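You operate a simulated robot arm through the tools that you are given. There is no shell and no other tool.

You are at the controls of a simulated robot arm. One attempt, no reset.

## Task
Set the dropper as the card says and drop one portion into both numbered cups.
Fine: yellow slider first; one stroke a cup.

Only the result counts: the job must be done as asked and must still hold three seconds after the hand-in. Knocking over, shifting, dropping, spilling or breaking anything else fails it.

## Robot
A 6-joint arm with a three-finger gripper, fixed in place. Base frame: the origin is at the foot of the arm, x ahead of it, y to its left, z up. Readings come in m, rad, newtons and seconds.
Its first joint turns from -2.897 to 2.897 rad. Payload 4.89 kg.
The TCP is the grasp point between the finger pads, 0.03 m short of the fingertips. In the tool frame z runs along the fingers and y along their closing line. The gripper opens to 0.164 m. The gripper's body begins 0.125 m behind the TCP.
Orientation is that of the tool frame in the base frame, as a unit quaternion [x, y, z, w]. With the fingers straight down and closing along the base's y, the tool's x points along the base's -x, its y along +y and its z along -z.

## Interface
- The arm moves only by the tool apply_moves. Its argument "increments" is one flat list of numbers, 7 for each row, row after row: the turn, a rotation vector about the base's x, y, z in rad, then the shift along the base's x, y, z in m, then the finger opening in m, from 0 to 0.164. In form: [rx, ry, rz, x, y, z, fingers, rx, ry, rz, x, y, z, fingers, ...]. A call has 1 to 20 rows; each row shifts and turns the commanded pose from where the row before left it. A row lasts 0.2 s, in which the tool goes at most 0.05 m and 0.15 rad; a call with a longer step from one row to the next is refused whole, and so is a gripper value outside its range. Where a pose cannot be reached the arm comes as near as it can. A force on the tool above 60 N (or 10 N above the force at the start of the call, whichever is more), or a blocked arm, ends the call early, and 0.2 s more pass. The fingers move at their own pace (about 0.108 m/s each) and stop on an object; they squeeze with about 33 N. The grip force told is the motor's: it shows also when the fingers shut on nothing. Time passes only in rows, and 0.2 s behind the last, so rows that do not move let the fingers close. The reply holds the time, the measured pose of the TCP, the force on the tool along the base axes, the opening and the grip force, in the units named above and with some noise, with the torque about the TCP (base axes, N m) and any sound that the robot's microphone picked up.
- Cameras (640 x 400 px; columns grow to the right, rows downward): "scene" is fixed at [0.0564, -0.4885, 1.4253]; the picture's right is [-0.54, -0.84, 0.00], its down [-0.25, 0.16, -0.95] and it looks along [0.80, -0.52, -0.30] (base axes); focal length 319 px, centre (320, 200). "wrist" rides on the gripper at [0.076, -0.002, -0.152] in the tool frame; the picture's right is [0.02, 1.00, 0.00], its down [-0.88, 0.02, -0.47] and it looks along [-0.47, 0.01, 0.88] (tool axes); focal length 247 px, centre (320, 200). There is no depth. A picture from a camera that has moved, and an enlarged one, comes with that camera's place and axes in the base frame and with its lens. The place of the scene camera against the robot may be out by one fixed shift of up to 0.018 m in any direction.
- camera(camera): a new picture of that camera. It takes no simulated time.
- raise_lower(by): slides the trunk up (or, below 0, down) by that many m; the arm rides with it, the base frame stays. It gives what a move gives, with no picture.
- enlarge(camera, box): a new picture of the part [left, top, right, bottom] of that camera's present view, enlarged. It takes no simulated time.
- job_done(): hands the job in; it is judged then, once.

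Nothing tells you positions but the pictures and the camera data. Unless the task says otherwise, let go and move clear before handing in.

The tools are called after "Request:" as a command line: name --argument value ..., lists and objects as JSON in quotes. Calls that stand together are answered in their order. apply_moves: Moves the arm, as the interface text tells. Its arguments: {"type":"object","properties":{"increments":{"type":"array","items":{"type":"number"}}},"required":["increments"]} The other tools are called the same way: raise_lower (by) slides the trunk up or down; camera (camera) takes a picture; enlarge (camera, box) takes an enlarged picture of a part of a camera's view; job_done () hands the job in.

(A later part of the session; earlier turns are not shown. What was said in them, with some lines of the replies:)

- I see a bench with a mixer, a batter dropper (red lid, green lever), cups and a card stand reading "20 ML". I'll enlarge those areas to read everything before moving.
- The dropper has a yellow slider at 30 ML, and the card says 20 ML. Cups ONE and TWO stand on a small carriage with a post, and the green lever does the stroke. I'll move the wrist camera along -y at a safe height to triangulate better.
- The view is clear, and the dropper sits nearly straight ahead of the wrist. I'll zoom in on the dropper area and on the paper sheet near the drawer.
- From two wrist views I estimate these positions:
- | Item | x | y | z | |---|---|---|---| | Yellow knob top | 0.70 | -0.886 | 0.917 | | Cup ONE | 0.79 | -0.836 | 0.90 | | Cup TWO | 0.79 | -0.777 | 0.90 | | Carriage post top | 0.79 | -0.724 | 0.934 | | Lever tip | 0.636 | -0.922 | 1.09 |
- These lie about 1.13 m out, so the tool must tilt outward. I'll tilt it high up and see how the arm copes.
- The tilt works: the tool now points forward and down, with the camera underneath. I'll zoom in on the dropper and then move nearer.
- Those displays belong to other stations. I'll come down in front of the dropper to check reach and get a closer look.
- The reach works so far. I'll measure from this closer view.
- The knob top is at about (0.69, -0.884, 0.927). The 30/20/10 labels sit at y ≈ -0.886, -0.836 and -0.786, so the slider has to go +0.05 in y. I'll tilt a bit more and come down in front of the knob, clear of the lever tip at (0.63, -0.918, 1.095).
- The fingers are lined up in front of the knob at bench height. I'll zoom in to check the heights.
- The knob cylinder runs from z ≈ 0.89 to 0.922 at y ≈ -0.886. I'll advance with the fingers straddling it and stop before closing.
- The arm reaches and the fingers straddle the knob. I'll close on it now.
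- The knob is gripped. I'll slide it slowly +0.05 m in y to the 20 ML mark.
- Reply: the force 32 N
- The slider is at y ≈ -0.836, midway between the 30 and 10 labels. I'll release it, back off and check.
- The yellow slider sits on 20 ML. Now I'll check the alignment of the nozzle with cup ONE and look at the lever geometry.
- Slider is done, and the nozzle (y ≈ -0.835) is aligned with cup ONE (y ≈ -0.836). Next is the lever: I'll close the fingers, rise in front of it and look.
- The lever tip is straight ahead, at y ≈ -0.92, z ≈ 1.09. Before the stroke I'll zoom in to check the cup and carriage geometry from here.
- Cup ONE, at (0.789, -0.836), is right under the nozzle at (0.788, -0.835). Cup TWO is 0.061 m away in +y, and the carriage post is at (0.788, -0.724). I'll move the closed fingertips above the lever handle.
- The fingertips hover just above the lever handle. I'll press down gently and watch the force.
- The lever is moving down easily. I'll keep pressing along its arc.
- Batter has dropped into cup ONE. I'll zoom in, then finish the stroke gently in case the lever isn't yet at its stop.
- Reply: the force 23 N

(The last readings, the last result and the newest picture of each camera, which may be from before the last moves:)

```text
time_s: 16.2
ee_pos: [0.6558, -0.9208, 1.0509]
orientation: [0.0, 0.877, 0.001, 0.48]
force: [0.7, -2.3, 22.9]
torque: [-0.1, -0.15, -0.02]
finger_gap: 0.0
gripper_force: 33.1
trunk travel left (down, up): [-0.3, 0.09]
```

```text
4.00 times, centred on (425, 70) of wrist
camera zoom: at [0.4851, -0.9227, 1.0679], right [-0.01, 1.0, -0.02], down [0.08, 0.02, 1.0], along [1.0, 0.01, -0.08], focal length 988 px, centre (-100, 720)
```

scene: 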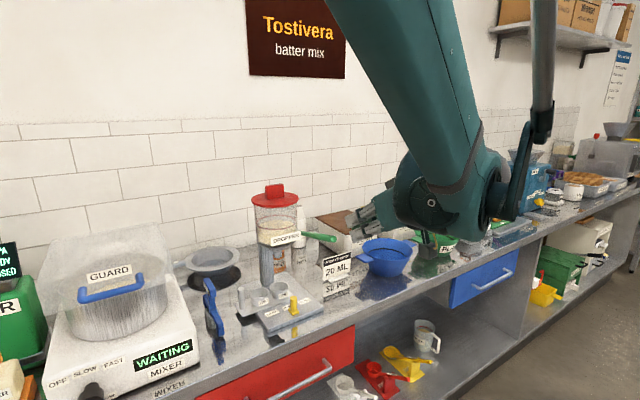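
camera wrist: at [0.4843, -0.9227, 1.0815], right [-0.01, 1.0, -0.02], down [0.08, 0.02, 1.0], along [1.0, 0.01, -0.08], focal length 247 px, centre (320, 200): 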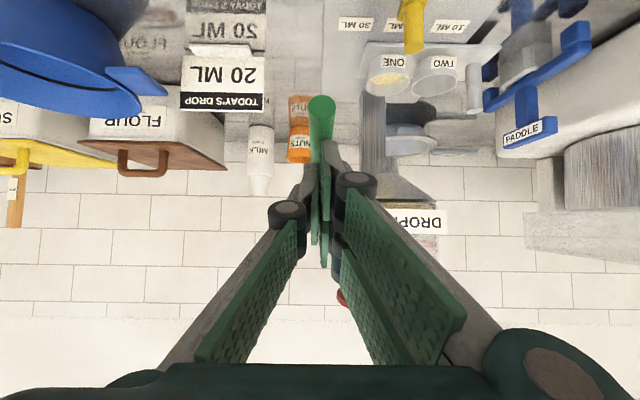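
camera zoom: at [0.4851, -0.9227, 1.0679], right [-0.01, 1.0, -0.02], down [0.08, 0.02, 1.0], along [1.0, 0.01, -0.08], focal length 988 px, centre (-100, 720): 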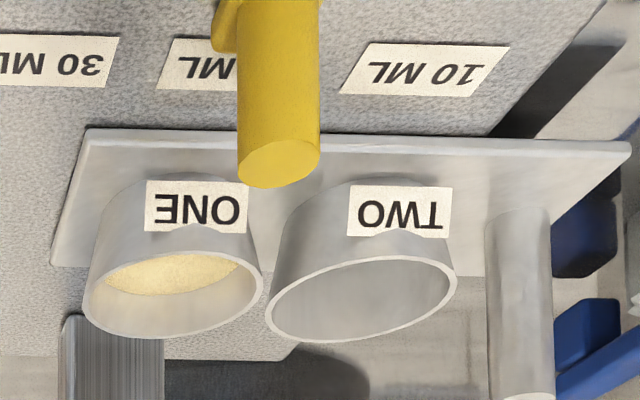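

The lever hit its end stop (about 23 N), so the stroke is complete. I'll raise the fingers slowly and see whether the lever springs back.

Request:
apply_moves --increments '[0, 0, 0, -0.001, 0, 0.012, 0.0, 0, 0, 0, -0.001, 0, 0.012, 0.0, 0, 0, 0, 0, 0, 0.012, 0.0, 0, 0, 0, 0, 0, 0.012, 0.0, 0, 0, 0, 0, 0, 0.012, 0.0, 0, 0, 0, 0, 0, 0.012, 0.0, 0, 0, 0, 0, 0, 0.012, 0.0, 0, 0, 0, 0, 0, 0.01, 0.0]'

Request:
enlarge --camera "scene" --box '[230, 175, 390, 335]'

Request:
camera --camera "wrist"

```text
time_s: 18.0
ee_pos: [0.6528, -0.92, 1.1423]
orientation: [0.001, 0.878, 0.0, 0.479]
force: [-0.7, 0.2, 0.5]
torque: [0.03, -0.03, 0.0]
finger_gap: 0.0001
gripper_force: 33.2
trunk travel left (down, up): [-0.3, 0.09]
```

```text
2.50 times, centred on (310, 255) of scene
camera zoom: at [0.0564, -0.4885, 1.4253], right [-0.54, -0.84, 0.0], down [-0.25, 0.16, -0.95], along [0.8, -0.52, -0.3], focal length 797 px, centre (345, 62)
```

zoom: 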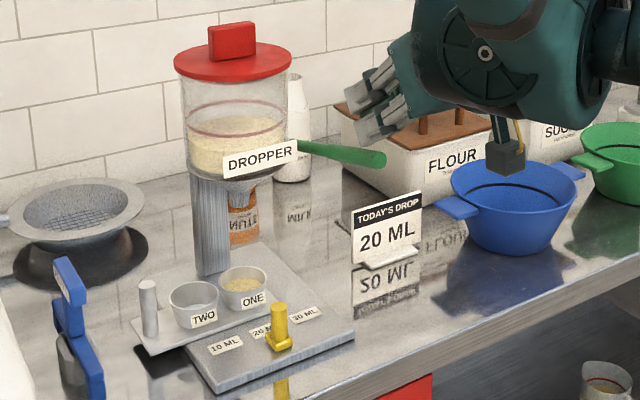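

```text
taken
camera wrist: at [0.4821, -0.9224, 1.1608], right [-0.01, 1.0, -0.02], down [0.08, 0.02, 1.0], along [1.0, 0.01, -0.08], focal length 247 px, centre (320, 200)
```

wrist: 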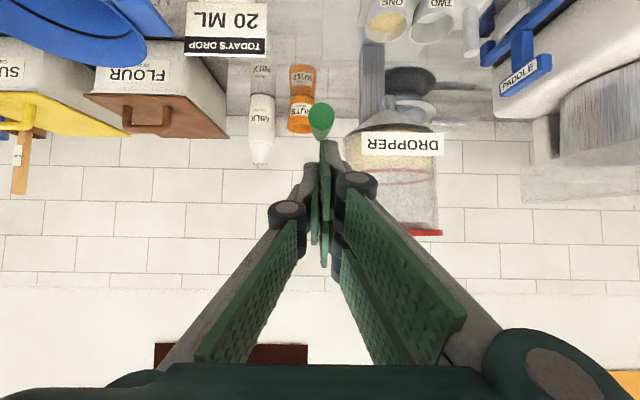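

The lever sprang back on its own and cup ONE holds its portion. Now I'll shift the carriage by its post so TWO sits under the nozzle. First I retreat, move across in front of the post and open slightly.

Request:
apply_moves --increments '[0, 0, 0, -0.045, 0, 0.005, 0.0, 0, 0, 0, -0.045, 0, 0.005, 0.0, 0, 0, 0, 0, 0.045, 0, 0.03, 0, 0, 0, 0, 0.045, 0, 0.035, 0, 0, 0, 0, 0.045, -0.02, 0.035, 0, 0, 0, 0, 0.045, -0.02, 0.035, 0, 0, 0, 0, 0.016, -0.045, 0.035, 0, 0, 0, 0.01, 0, -0.045, 0.035, 0, 0, 0, 0.02, 0, -0.04, 0.035, 0, 0, 0, 0, 0, 0, 0.035]'

Request:
camera --camera "wrist"

Request:
enlarge --camera "wrist" --box '[230, 100, 430, 240]'

Request:
enlarge --camera "scene" --box '[190, 200, 370, 360]'

```text
time_s: 20.2
ee_pos: [0.5949, -0.7229, 0.9809]
orientation: [-0.001, 0.878, 0.001, 0.479]
force: [0.4, -1.0, -1.9]
torque: [0.08, -0.05, 0.09]
finger_gap: 0.0349
gripper_force: 0.0
trunk travel left (down, up): [-0.3, 0.09]
```

```text
taken
camera wrist: at [0.424, -0.7254, 0.9985], right [-0.01, 1.0, -0.02], down [0.08, 0.02, 1.0], along [1.0, 0.01, -0.08], focal length 247 px, centre (320, 200)
```

wrist: 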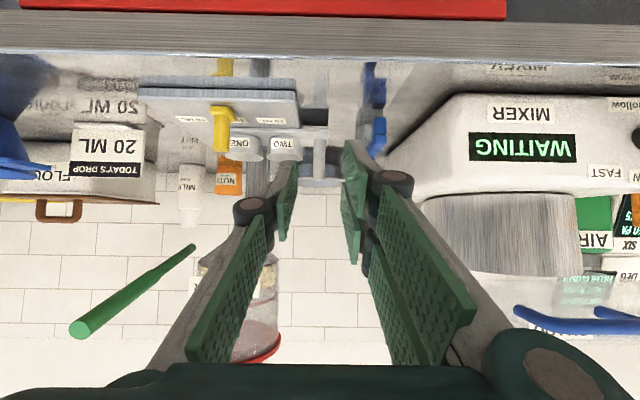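

```text
2.86 times, centred on (330, 170) of wrist
camera zoom: at [0.424, -0.7254, 0.9985], right [-0.01, 1.0, -0.02], down [0.08, 0.02, 1.0], along [1.0, 0.01, -0.08], focal length 706 px, centre (291, 286)
```

zoom: 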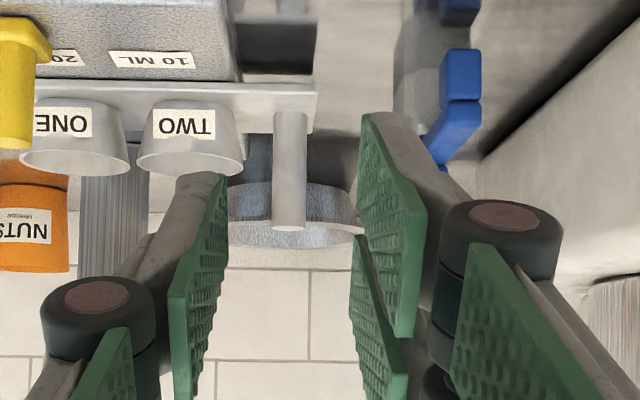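

```text
2.50 times, centred on (280, 280) of scene
camera zoom: at [0.0564, -0.4885, 1.4253], right [-0.54, -0.84, 0.0], down [-0.25, 0.16, -0.95], along [0.8, -0.52, -0.3], focal length 797 px, centre (420, 0)
```

zoom: 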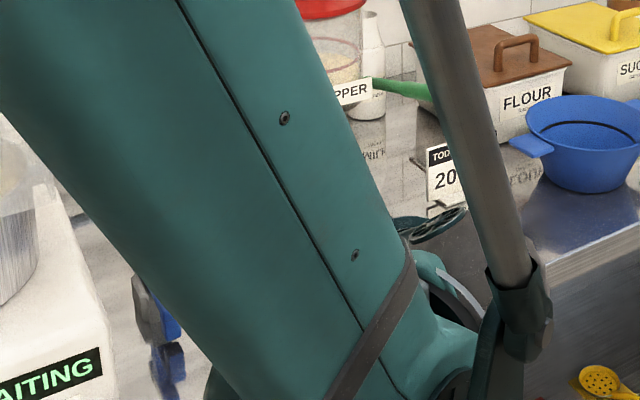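

The post is centred between the fingers, at y ≈ -0.723 with its top at 0.938. I'll advance so the fingertips straddle only its upper part, above the cup rims.

Request:
apply_moves --increments '[0, 0, 0, 0.045, 0, -0.0087, 0.035, 0, 0, 0, 0.045, 0, -0.0087, 0.035, 0, 0, 0, 0.045, 0, -0.0087, 0.035, 0, 0, 0, 0.043, 0, -0.0087, 0.035, 0, 0, 0, 0, 0, 0, 0.035]'

Request:
camera --camera "wrist"

Request:
enlarge --camera "wrist" --box '[230, 80, 430, 240]'

```text
time_s: 21.4
ee_pos: [0.7728, -0.7229, 0.9461]
orientation: [0.0, 0.878, 0.0, 0.479]
force: [0.6, -0.1, 0.0]
torque: [0.01, 0.01, 0.0]
finger_gap: 0.0347
gripper_force: 0.0
trunk travel left (down, up): [-0.3, 0.09]
```

```text
taken
camera wrist: at [0.6025, -0.7244, 0.9636], right [-0.01, 1.0, -0.02], down [0.08, 0.02, 1.0], along [1.0, 0.01, -0.08], focal length 247 px, centre (320, 200)
```

wrist: 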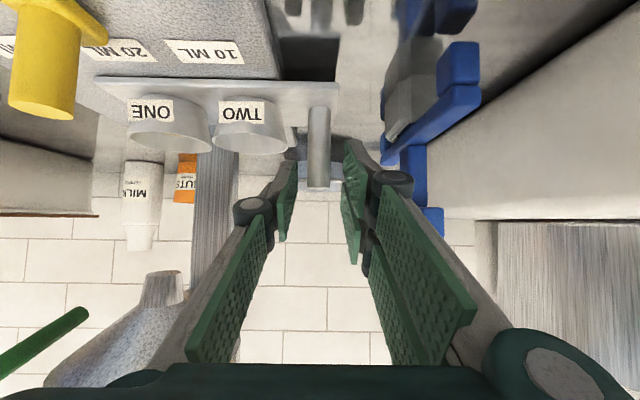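

```text
2.50 times, centred on (330, 160) of wrist
camera zoom: at [0.6025, -0.7244, 0.9636], right [-0.01, 1.0, -0.02], down [0.08, 0.02, 1.0], along [1.0, 0.01, -0.08], focal length 617 px, centre (295, 300)
```

zoom: 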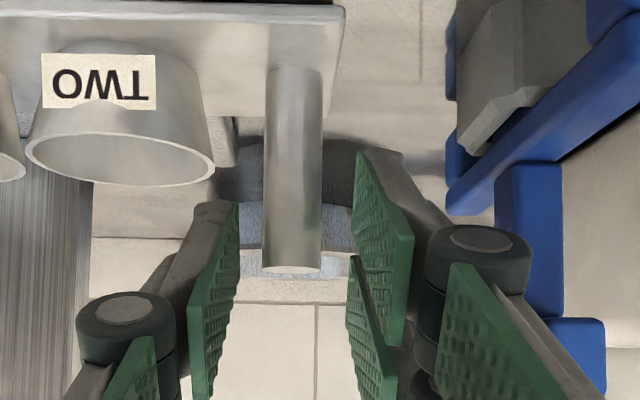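

The fingers straddle the post, clear of the cup and paddle. I'll close on it.

Request:
apply_moves --increments '[0, 0, 0, 0, 0, 0, 0.012, 0, 0, 0, 0, 0, 0, 0.012, 0, 0, 0, 0, 0, 0, 0.012]'

Request:
enlarge --camera "wrist" --box '[180, 60, 430, 240]'

```text
time_s: 22.2
ee_pos: [0.7722, -0.7227, 0.9464]
orientation: [0.0, 0.878, 0.0, 0.479]
force: [3.6, -9.2, 6.7]
torque: [-0.27, -0.04, -0.18]
finger_gap: 0.0175
gripper_force: 45.5
trunk travel left (down, up): [-0.3, 0.09]
```

```text
2.22 times, centred on (305, 150) of wrist
camera zoom: at [0.6015, -0.725, 0.964], right [-0.01, 1.0, -0.02], down [0.08, 0.02, 1.0], along [1.0, 0.01, -0.08], focal length 549 px, centre (353, 311)
```

zoom: 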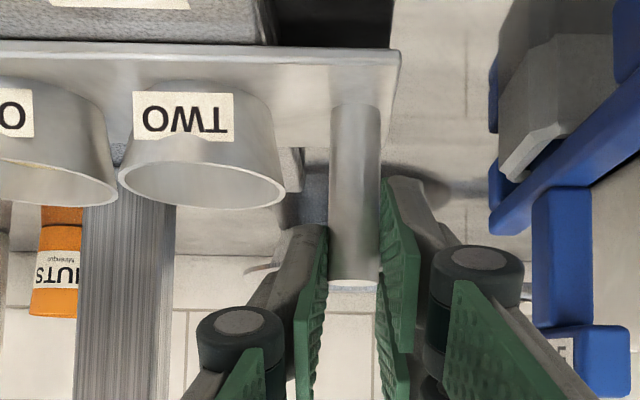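

The post is gripped. I'll slide the carriage -0.06 m in y, slowly.

Request:
apply_moves --increments '[0, 0, 0, 0, -0.01, 0, 0.012, 0, 0, 0, 0, -0.01, 0, 0.012, 0, 0, 0, 0, -0.01, 0, 0.012, 0, 0, 0, 0, -0.01, 0, 0.012, 0, 0, 0, 0, -0.01, 0, 0.012, 0, 0, 0, 0, -0.01, 0, 0.012, 0, 0, 0, 0, 0, 0, 0.012]'

Request:
camera --camera "wrist"

Request:
enlarge --camera "wrist" --box '[180, 60, 430, 300]'

```text
time_s: 23.8
ee_pos: [0.7719, -0.784, 0.947]
orientation: [0.0, 0.878, 0.001, 0.479]
force: [-3.6, 8.5, -13.2]
torque: [0.05, -0.27, 0.16]
finger_gap: 0.0175
gripper_force: 44.7
trunk travel left (down, up): [-0.3, 0.09]
```

```text
taken
camera wrist: at [0.6015, -0.7857, 0.9643], right [-0.01, 1.0, -0.02], down [0.08, 0.02, 1.0], along [1.0, 0.01, -0.08], focal length 247 px, centre (320, 200)
```

wrist: 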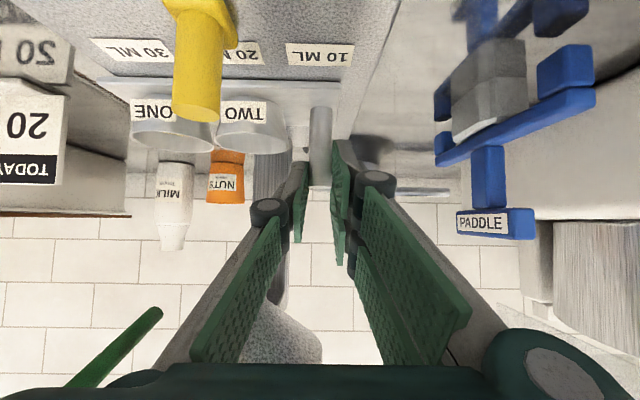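

```text
1.67 times, centred on (305, 180) of wrist
camera zoom: at [0.6015, -0.7857, 0.9643], right [-0.01, 1.0, -0.02], down [0.08, 0.02, 1.0], along [1.0, 0.01, -0.08], focal length 412 px, centre (345, 233)
```

zoom: 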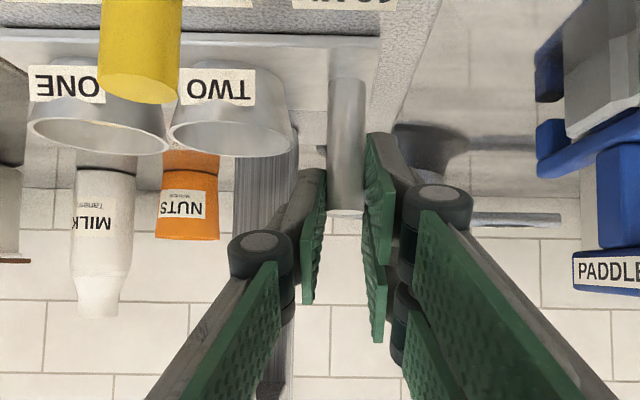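

The carriage moved 0.061 m. I'll release the post, back straight out and check the alignment.

Request:
apply_moves --increments '[0, 0, 0, 0, 0, 0, 0.035, 0, 0, 0, 0, 0, 0, 0.035, 0, 0, 0, -0.04, 0, 0.009, 0.035, 0, 0, 0, -0.045, 0, 0.01, 0.035, 0, 0, 0, -0.045, 0, 0.01, 0.035, 0, 0, 0, -0.045, -0.02, 0.01, 0.035, 0, 0, 0, -0.035, -0.03, 0.01, 0.035, 0, 0, 0, 0, 0, 0, 0.035]'

Request:
camera --camera "wrist"

Request:
enlarge --camera "wrist" --box '[230, 100, 430, 300]'

Request:
enlarge --camera "scene" --box '[230, 200, 370, 340]'

```text
refused: row 6 steps farther than a row can; nothing moved
```

```text
taken
camera wrist: at [0.6015, -0.7857, 0.9643], right [-0.01, 1.0, -0.02], down [0.08, 0.02, 1.0], along [1.0, 0.01, -0.08], focal length 247 px, centre (320, 200)
```

wrist: 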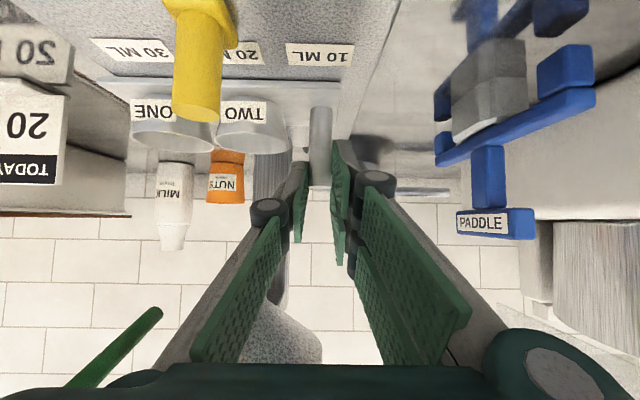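

```text
2.00 times, centred on (330, 200) of wrist
camera zoom: at [0.6015, -0.7857, 0.9643], right [-0.01, 1.0, -0.02], down [0.08, 0.02, 1.0], along [1.0, 0.01, -0.08], focal length 494 px, centre (300, 200)
```

zoom: 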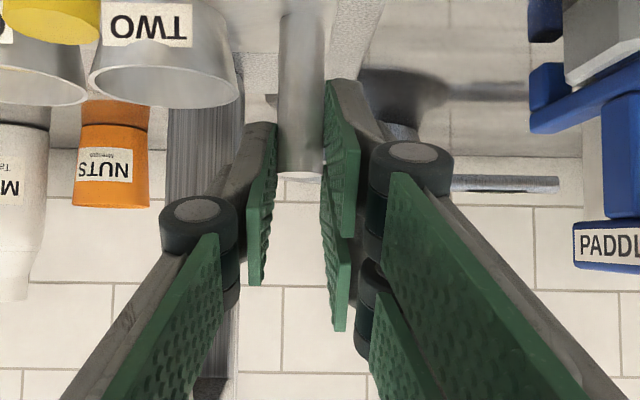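

```text
2.86 times, centred on (300, 270) of scene
camera zoom: at [0.0564, -0.4885, 1.4253], right [-0.54, -0.84, 0.0], down [-0.25, 0.16, -0.95], along [0.8, -0.52, -0.3], focal length 911 px, centre (377, 0)
```

zoom: 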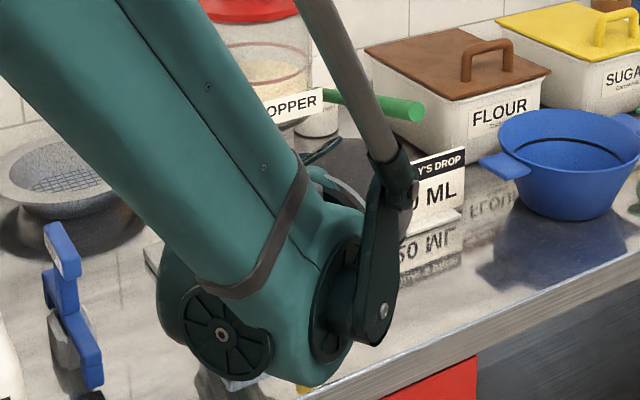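

That call was refused because one row was too long, so nothing moved. I'll release and retreat with shorter rows.

Request:
apply_moves --increments '[0, 0, 0, 0, 0, 0, 0.035, 0, 0, 0, 0, 0, 0, 0.035, 0, 0, 0, -0.04, 0, 0.009, 0.035, 0, 0, 0, -0.045, 0, 0.01, 0.035, 0, 0, 0, -0.045, 0, 0.01, 0.035, 0, 0, 0, -0.035, -0.02, 0.01, 0.035, 0, 0, 0, -0.03, -0.03, 0.01, 0.035, 0, 0, 0, 0, 0, 0, 0.035]'

Request:
camera --camera "wrist"

Request:
enlarge --camera "wrist" --box '[230, 100, 430, 300]'

Request:
enlarge --camera "scene" --box '[230, 200, 370, 340]'

```text
time_s: 25.6
ee_pos: [0.573, -0.838, 0.9945]
orientation: [0.001, 0.878, -0.001, 0.479]
force: [-0.6, -0.1, -0.5]
torque: [0.05, -0.05, 0.06]
finger_gap: 0.0348
gripper_force: 0.0
trunk travel left (down, up): [-0.3, 0.09]
```

```text
taken
camera wrist: at [0.4033, -0.8402, 1.0122], right [-0.01, 1.0, -0.02], down [0.08, 0.02, 1.0], along [1.0, 0.01, -0.08], focal length 247 px, centre (320, 200)
```

wrist: 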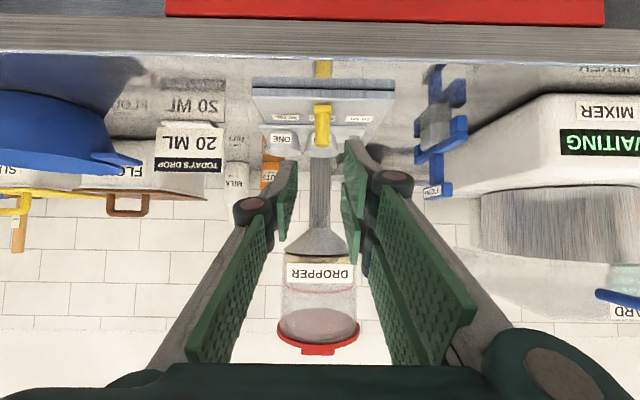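

```text
2.00 times, centred on (330, 200) of wrist
camera zoom: at [0.4033, -0.8402, 1.0122], right [-0.01, 1.0, -0.02], down [0.08, 0.02, 1.0], along [1.0, 0.01, -0.08], focal length 494 px, centre (300, 200)
```

zoom: 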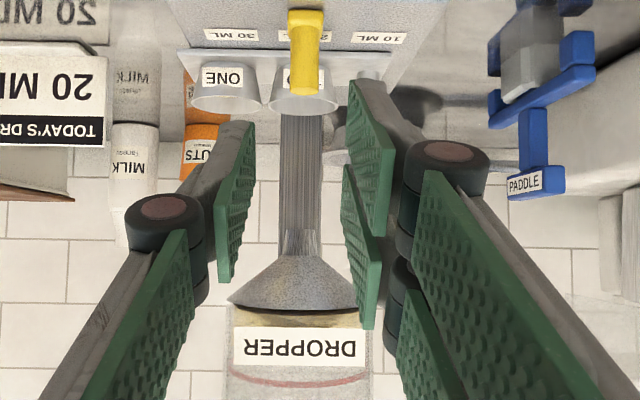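

```text
2.86 times, centred on (300, 270) of scene
camera zoom: at [0.0564, -0.4885, 1.4253], right [-0.54, -0.84, 0.0], down [-0.25, 0.16, -0.95], along [0.8, -0.52, -0.3], focal length 911 px, centre (377, 0)
```

zoom: 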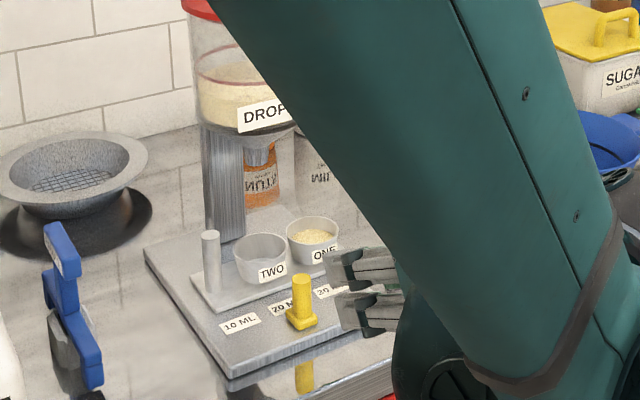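

Cup TWO is now centred under the nozzle to within about 1 mm, and the slider is still on 20 ML. I'll go back up above the lever with the fingers closed.

Request:
apply_moves --increments '[0, 0, 0, -0.006, -0.0165, 0.034, 0.0, 0, 0, 0, -0.006, -0.0165, 0.034, 0.0, 0, 0, 0, -0.006, -0.0165, 0.034, 0.0, 0, 0, 0, -0.006, -0.0165, 0.034, 0.0, 0, 0, 0, -0.002, -0.0165, 0.034, 0.0, 0, 0, 0, 0.035, 0, -0.006, 0.0, 0, 0, 0, 0.035, 0, -0.006, 0.0, 0, 0, 0, 0.034, 0, -0.006, 0.0, 0, 0, 0, 0, 0, -0.012, 0.0, 0, 0, 0, 0, 0, 0, 0.0]'

Request:
camera --camera "wrist"

Request:
enlarge --camera "scene" --box '[230, 175, 390, 335]'

```text
time_s: 27.8
ee_pos: [0.6545, -0.9152, 1.1349]
orientation: [0.001, 0.877, 0.0, 0.48]
force: [0.2, 0.1, -0.3]
torque: [0.0, 0.0, 0.02]
finger_gap: 0.0
gripper_force: 32.8
trunk travel left (down, up): [-0.3, 0.09]
```

```text
taken
camera wrist: at [0.4841, -0.9182, 1.1534], right [-0.01, 1.0, -0.02], down [0.08, 0.02, 1.0], along [1.0, 0.01, -0.08], focal length 247 px, centre (320, 200)
```

wrist: 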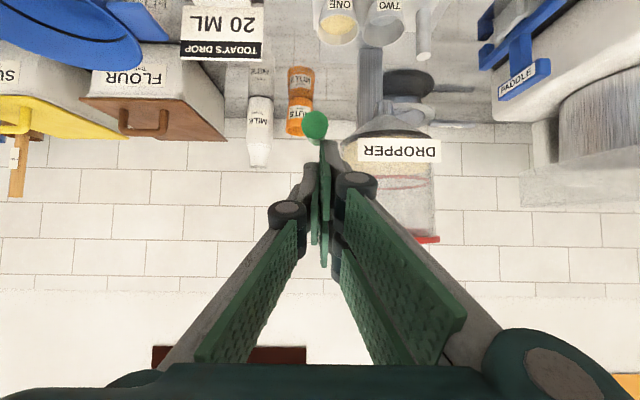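

```text
2.50 times, centred on (310, 255) of scene
camera zoom: at [0.0564, -0.4885, 1.4253], right [-0.54, -0.84, 0.0], down [-0.25, 0.16, -0.95], along [0.8, -0.52, -0.3], focal length 797 px, centre (345, 62)
```

zoom: 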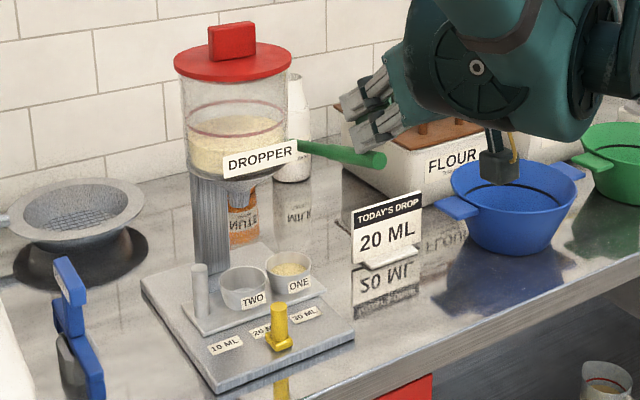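

Cup TWO sits under the nozzle. I'll shift 6 mm in -y to centre on the lever, then make one continuous stroke down to the stop.

Request:
apply_moves --increments '[0, 0, 0, -0.001, -0.006, 0, 0.0, 0, 0, 0, 0, 0, -0.008, 0.0, 0, 0, 0, 0, 0, -0.009, 0.0, 0, 0, 0, 0, 0, -0.009, 0.0, 0, 0, 0, -0.001, 0, -0.009, 0.0, 0, 0, 0, 0, 0, -0.009, 0.0, 0, 0, 0, 0, 0, -0.009, 0.0, 0, 0, 0, 0.001, 0, -0.009, 0.0, 0, 0, 0, 0.001, 0, -0.009, 0.0, 0, 0, 0, 0.001, 0, -0.007, 0.0, 0, 0, 0, 0.0, 0, -0.005, 0.0, 0, 0, 0, 0, 0, 0, 0.0]'

Request:
camera --camera "wrist"

Request:
enlarge --camera "scene" --box '[230, 175, 390, 335]'

```text
time_s: 30.4
ee_pos: [0.655, -0.922, 1.0533]
orientation: [0.0, 0.877, 0.0, 0.48]
force: [0.4, -1.0, 0.3]
torque: [0.0, -0.02, 0.02]
finger_gap: 0.0
gripper_force: 33.0
trunk travel left (down, up): [-0.3, 0.09]
```

```text
taken
camera wrist: at [0.4843, -0.924, 1.0703], right [-0.01, 1.0, -0.02], down [0.08, 0.02, 1.0], along [1.0, 0.01, -0.08], focal length 247 px, centre (320, 200)
```

wrist: 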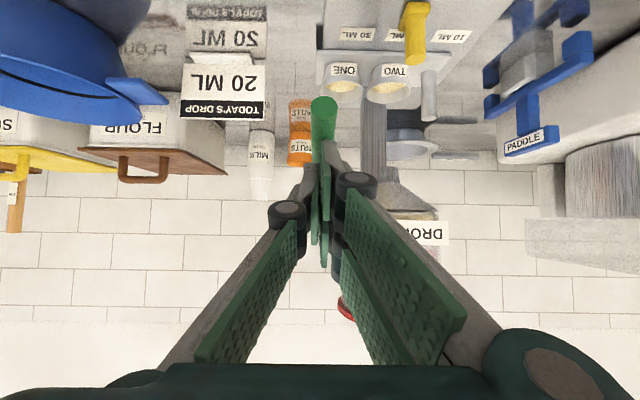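

```text
2.50 times, centred on (310, 255) of scene
camera zoom: at [0.0564, -0.4885, 1.4253], right [-0.54, -0.84, 0.0], down [-0.25, 0.16, -0.95], along [0.8, -0.52, -0.3], focal length 797 px, centre (345, 62)
```

zoom: 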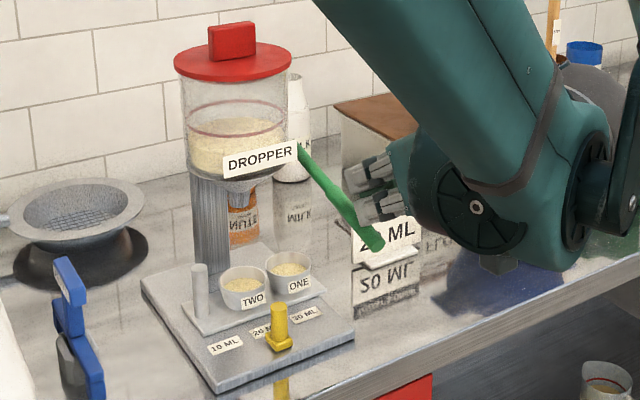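

Both cups now hold batter. I'll compare the levels before releasing the lever.

Request:
enlarge --camera "wrist" --box '[310, 40, 450, 120]'

Request:
enlarge --camera "scene" --box '[270, 270, 330, 310]'

```text
4.57 times, centred on (380, 80) of wrist
camera zoom: at [0.4843, -0.924, 1.0703], right [-0.01, 1.0, -0.02], down [0.08, 0.02, 1.0], along [1.0, 0.01, -0.08], focal length 1129 px, centre (46, 749)
```

zoom: 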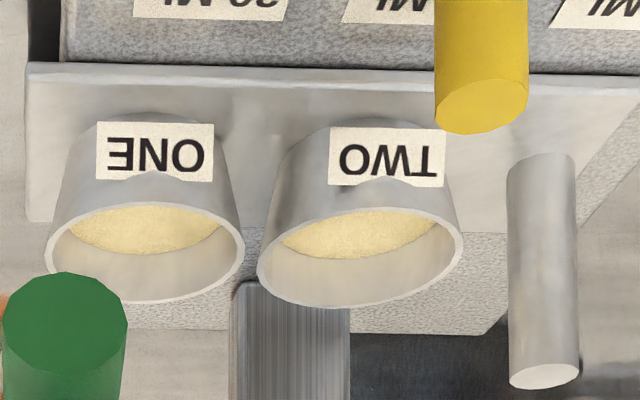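

```text
10.00 times, centred on (300, 290) of scene
camera zoom: at [0.0564, -0.4885, 1.4253], right [-0.54, -0.84, 0.0], down [-0.25, 0.16, -0.95], along [0.8, -0.52, -0.3], focal length 3188 px, centre (520, -700)
```

zoom: 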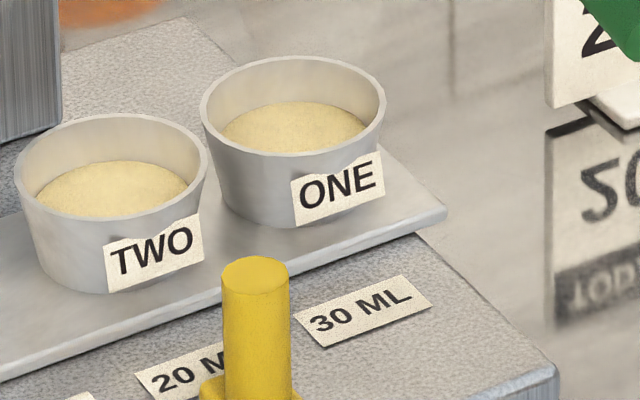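

The levels in both cups match. I'll raise slowly so the lever returns, then back away clear of everything.

Request:
apply_moves --increments '[0, 0, 0, -0.001, 0, 0.012, 0.0, 0, 0, 0, -0.001, 0, 0.012, 0.0, 0, 0, 0, 0, 0, 0.012, 0.0, 0, 0, 0, 0, 0, 0.012, 0.0, 0, 0, 0, 0, 0, 0.012, 0.0, 0, 0, 0, 0, 0, 0.012, 0.0, 0, 0, 0, 0, 0, 0.012, 0.0, 0, 0, 0, 0, 0, 0.012, 0.0, 0, 0, 0, -0.04, 0, 0.01, 0.0, 0, 0, 0, -0.045, 0, 0.01, 0.0, 0, 0, 0, -0.045, 0, 0.01, 0.0, 0, 0, 0, -0.045, 0, 0.01, 0.0, 0, 0, 0, 0, 0, 0, 0.0]'

Request:
camera --camera "scene"

Request:
enlarge --camera "scene" --box '[230, 175, 390, 335]'

Request:
camera --camera "wrist"

```text
time_s: 33.2
ee_pos: [0.4774, -0.9229, 1.1907]
orientation: [0.001, 0.878, -0.001, 0.479]
force: [-0.8, -0.4, 0.1]
torque: [-0.04, 0.03, -0.07]
finger_gap: 0.0001
gripper_force: 32.8
trunk travel left (down, up): [-0.3, 0.09]
```

```text
taken
```

scene: 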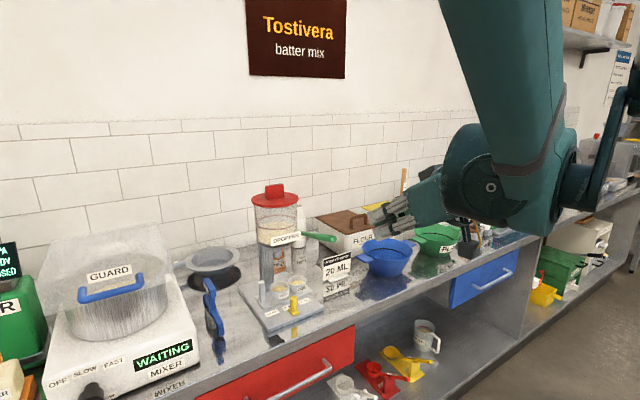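

```text
2.50 times, centred on (310, 255) of scene
camera zoom: at [0.0564, -0.4885, 1.4253], right [-0.54, -0.84, 0.0], down [-0.25, 0.16, -0.95], along [0.8, -0.52, -0.3], focal length 797 px, centre (345, 62)
```

zoom: 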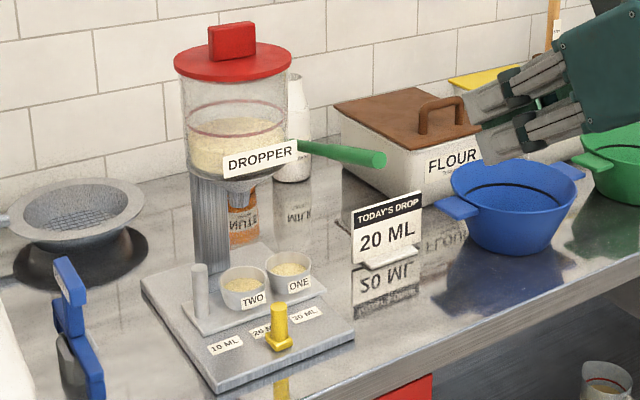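

```text
taken
camera wrist: at [0.3069, -0.9247, 1.2081], right [-0.01, 1.0, -0.02], down [0.08, 0.02, 1.0], along [1.0, 0.01, -0.08], focal length 247 px, centre (320, 200)
```

wrist: 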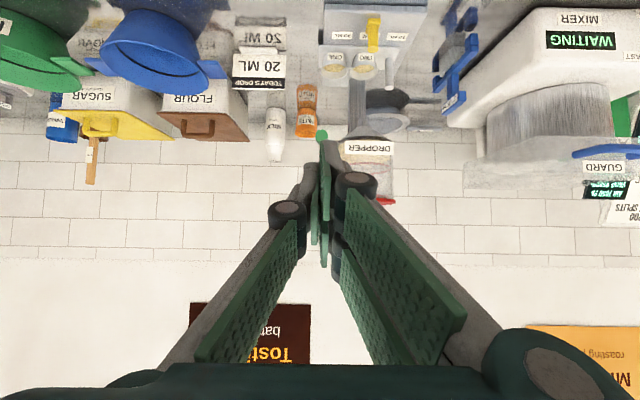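

The slider is on 20 ML, each cup has one portion, the lever is back up, nothing was disturbed and the arm is clear. I'm handing the job in.

Request:
job_done

```text
The job is handed in.
```

The job is handed in. The yellow slider was set to 20 ML first, as the card says. Cups ONE and TWO then got one lever stroke each, and their fill levels looked equal.

To fill cup TWO, I slid the cup carriage about 6 cm by its post, and it is still in that position. The lever sprang back up after each stroke, and in the last pictures nothing else looked moved or spilled. The arm is clear of the bench items.
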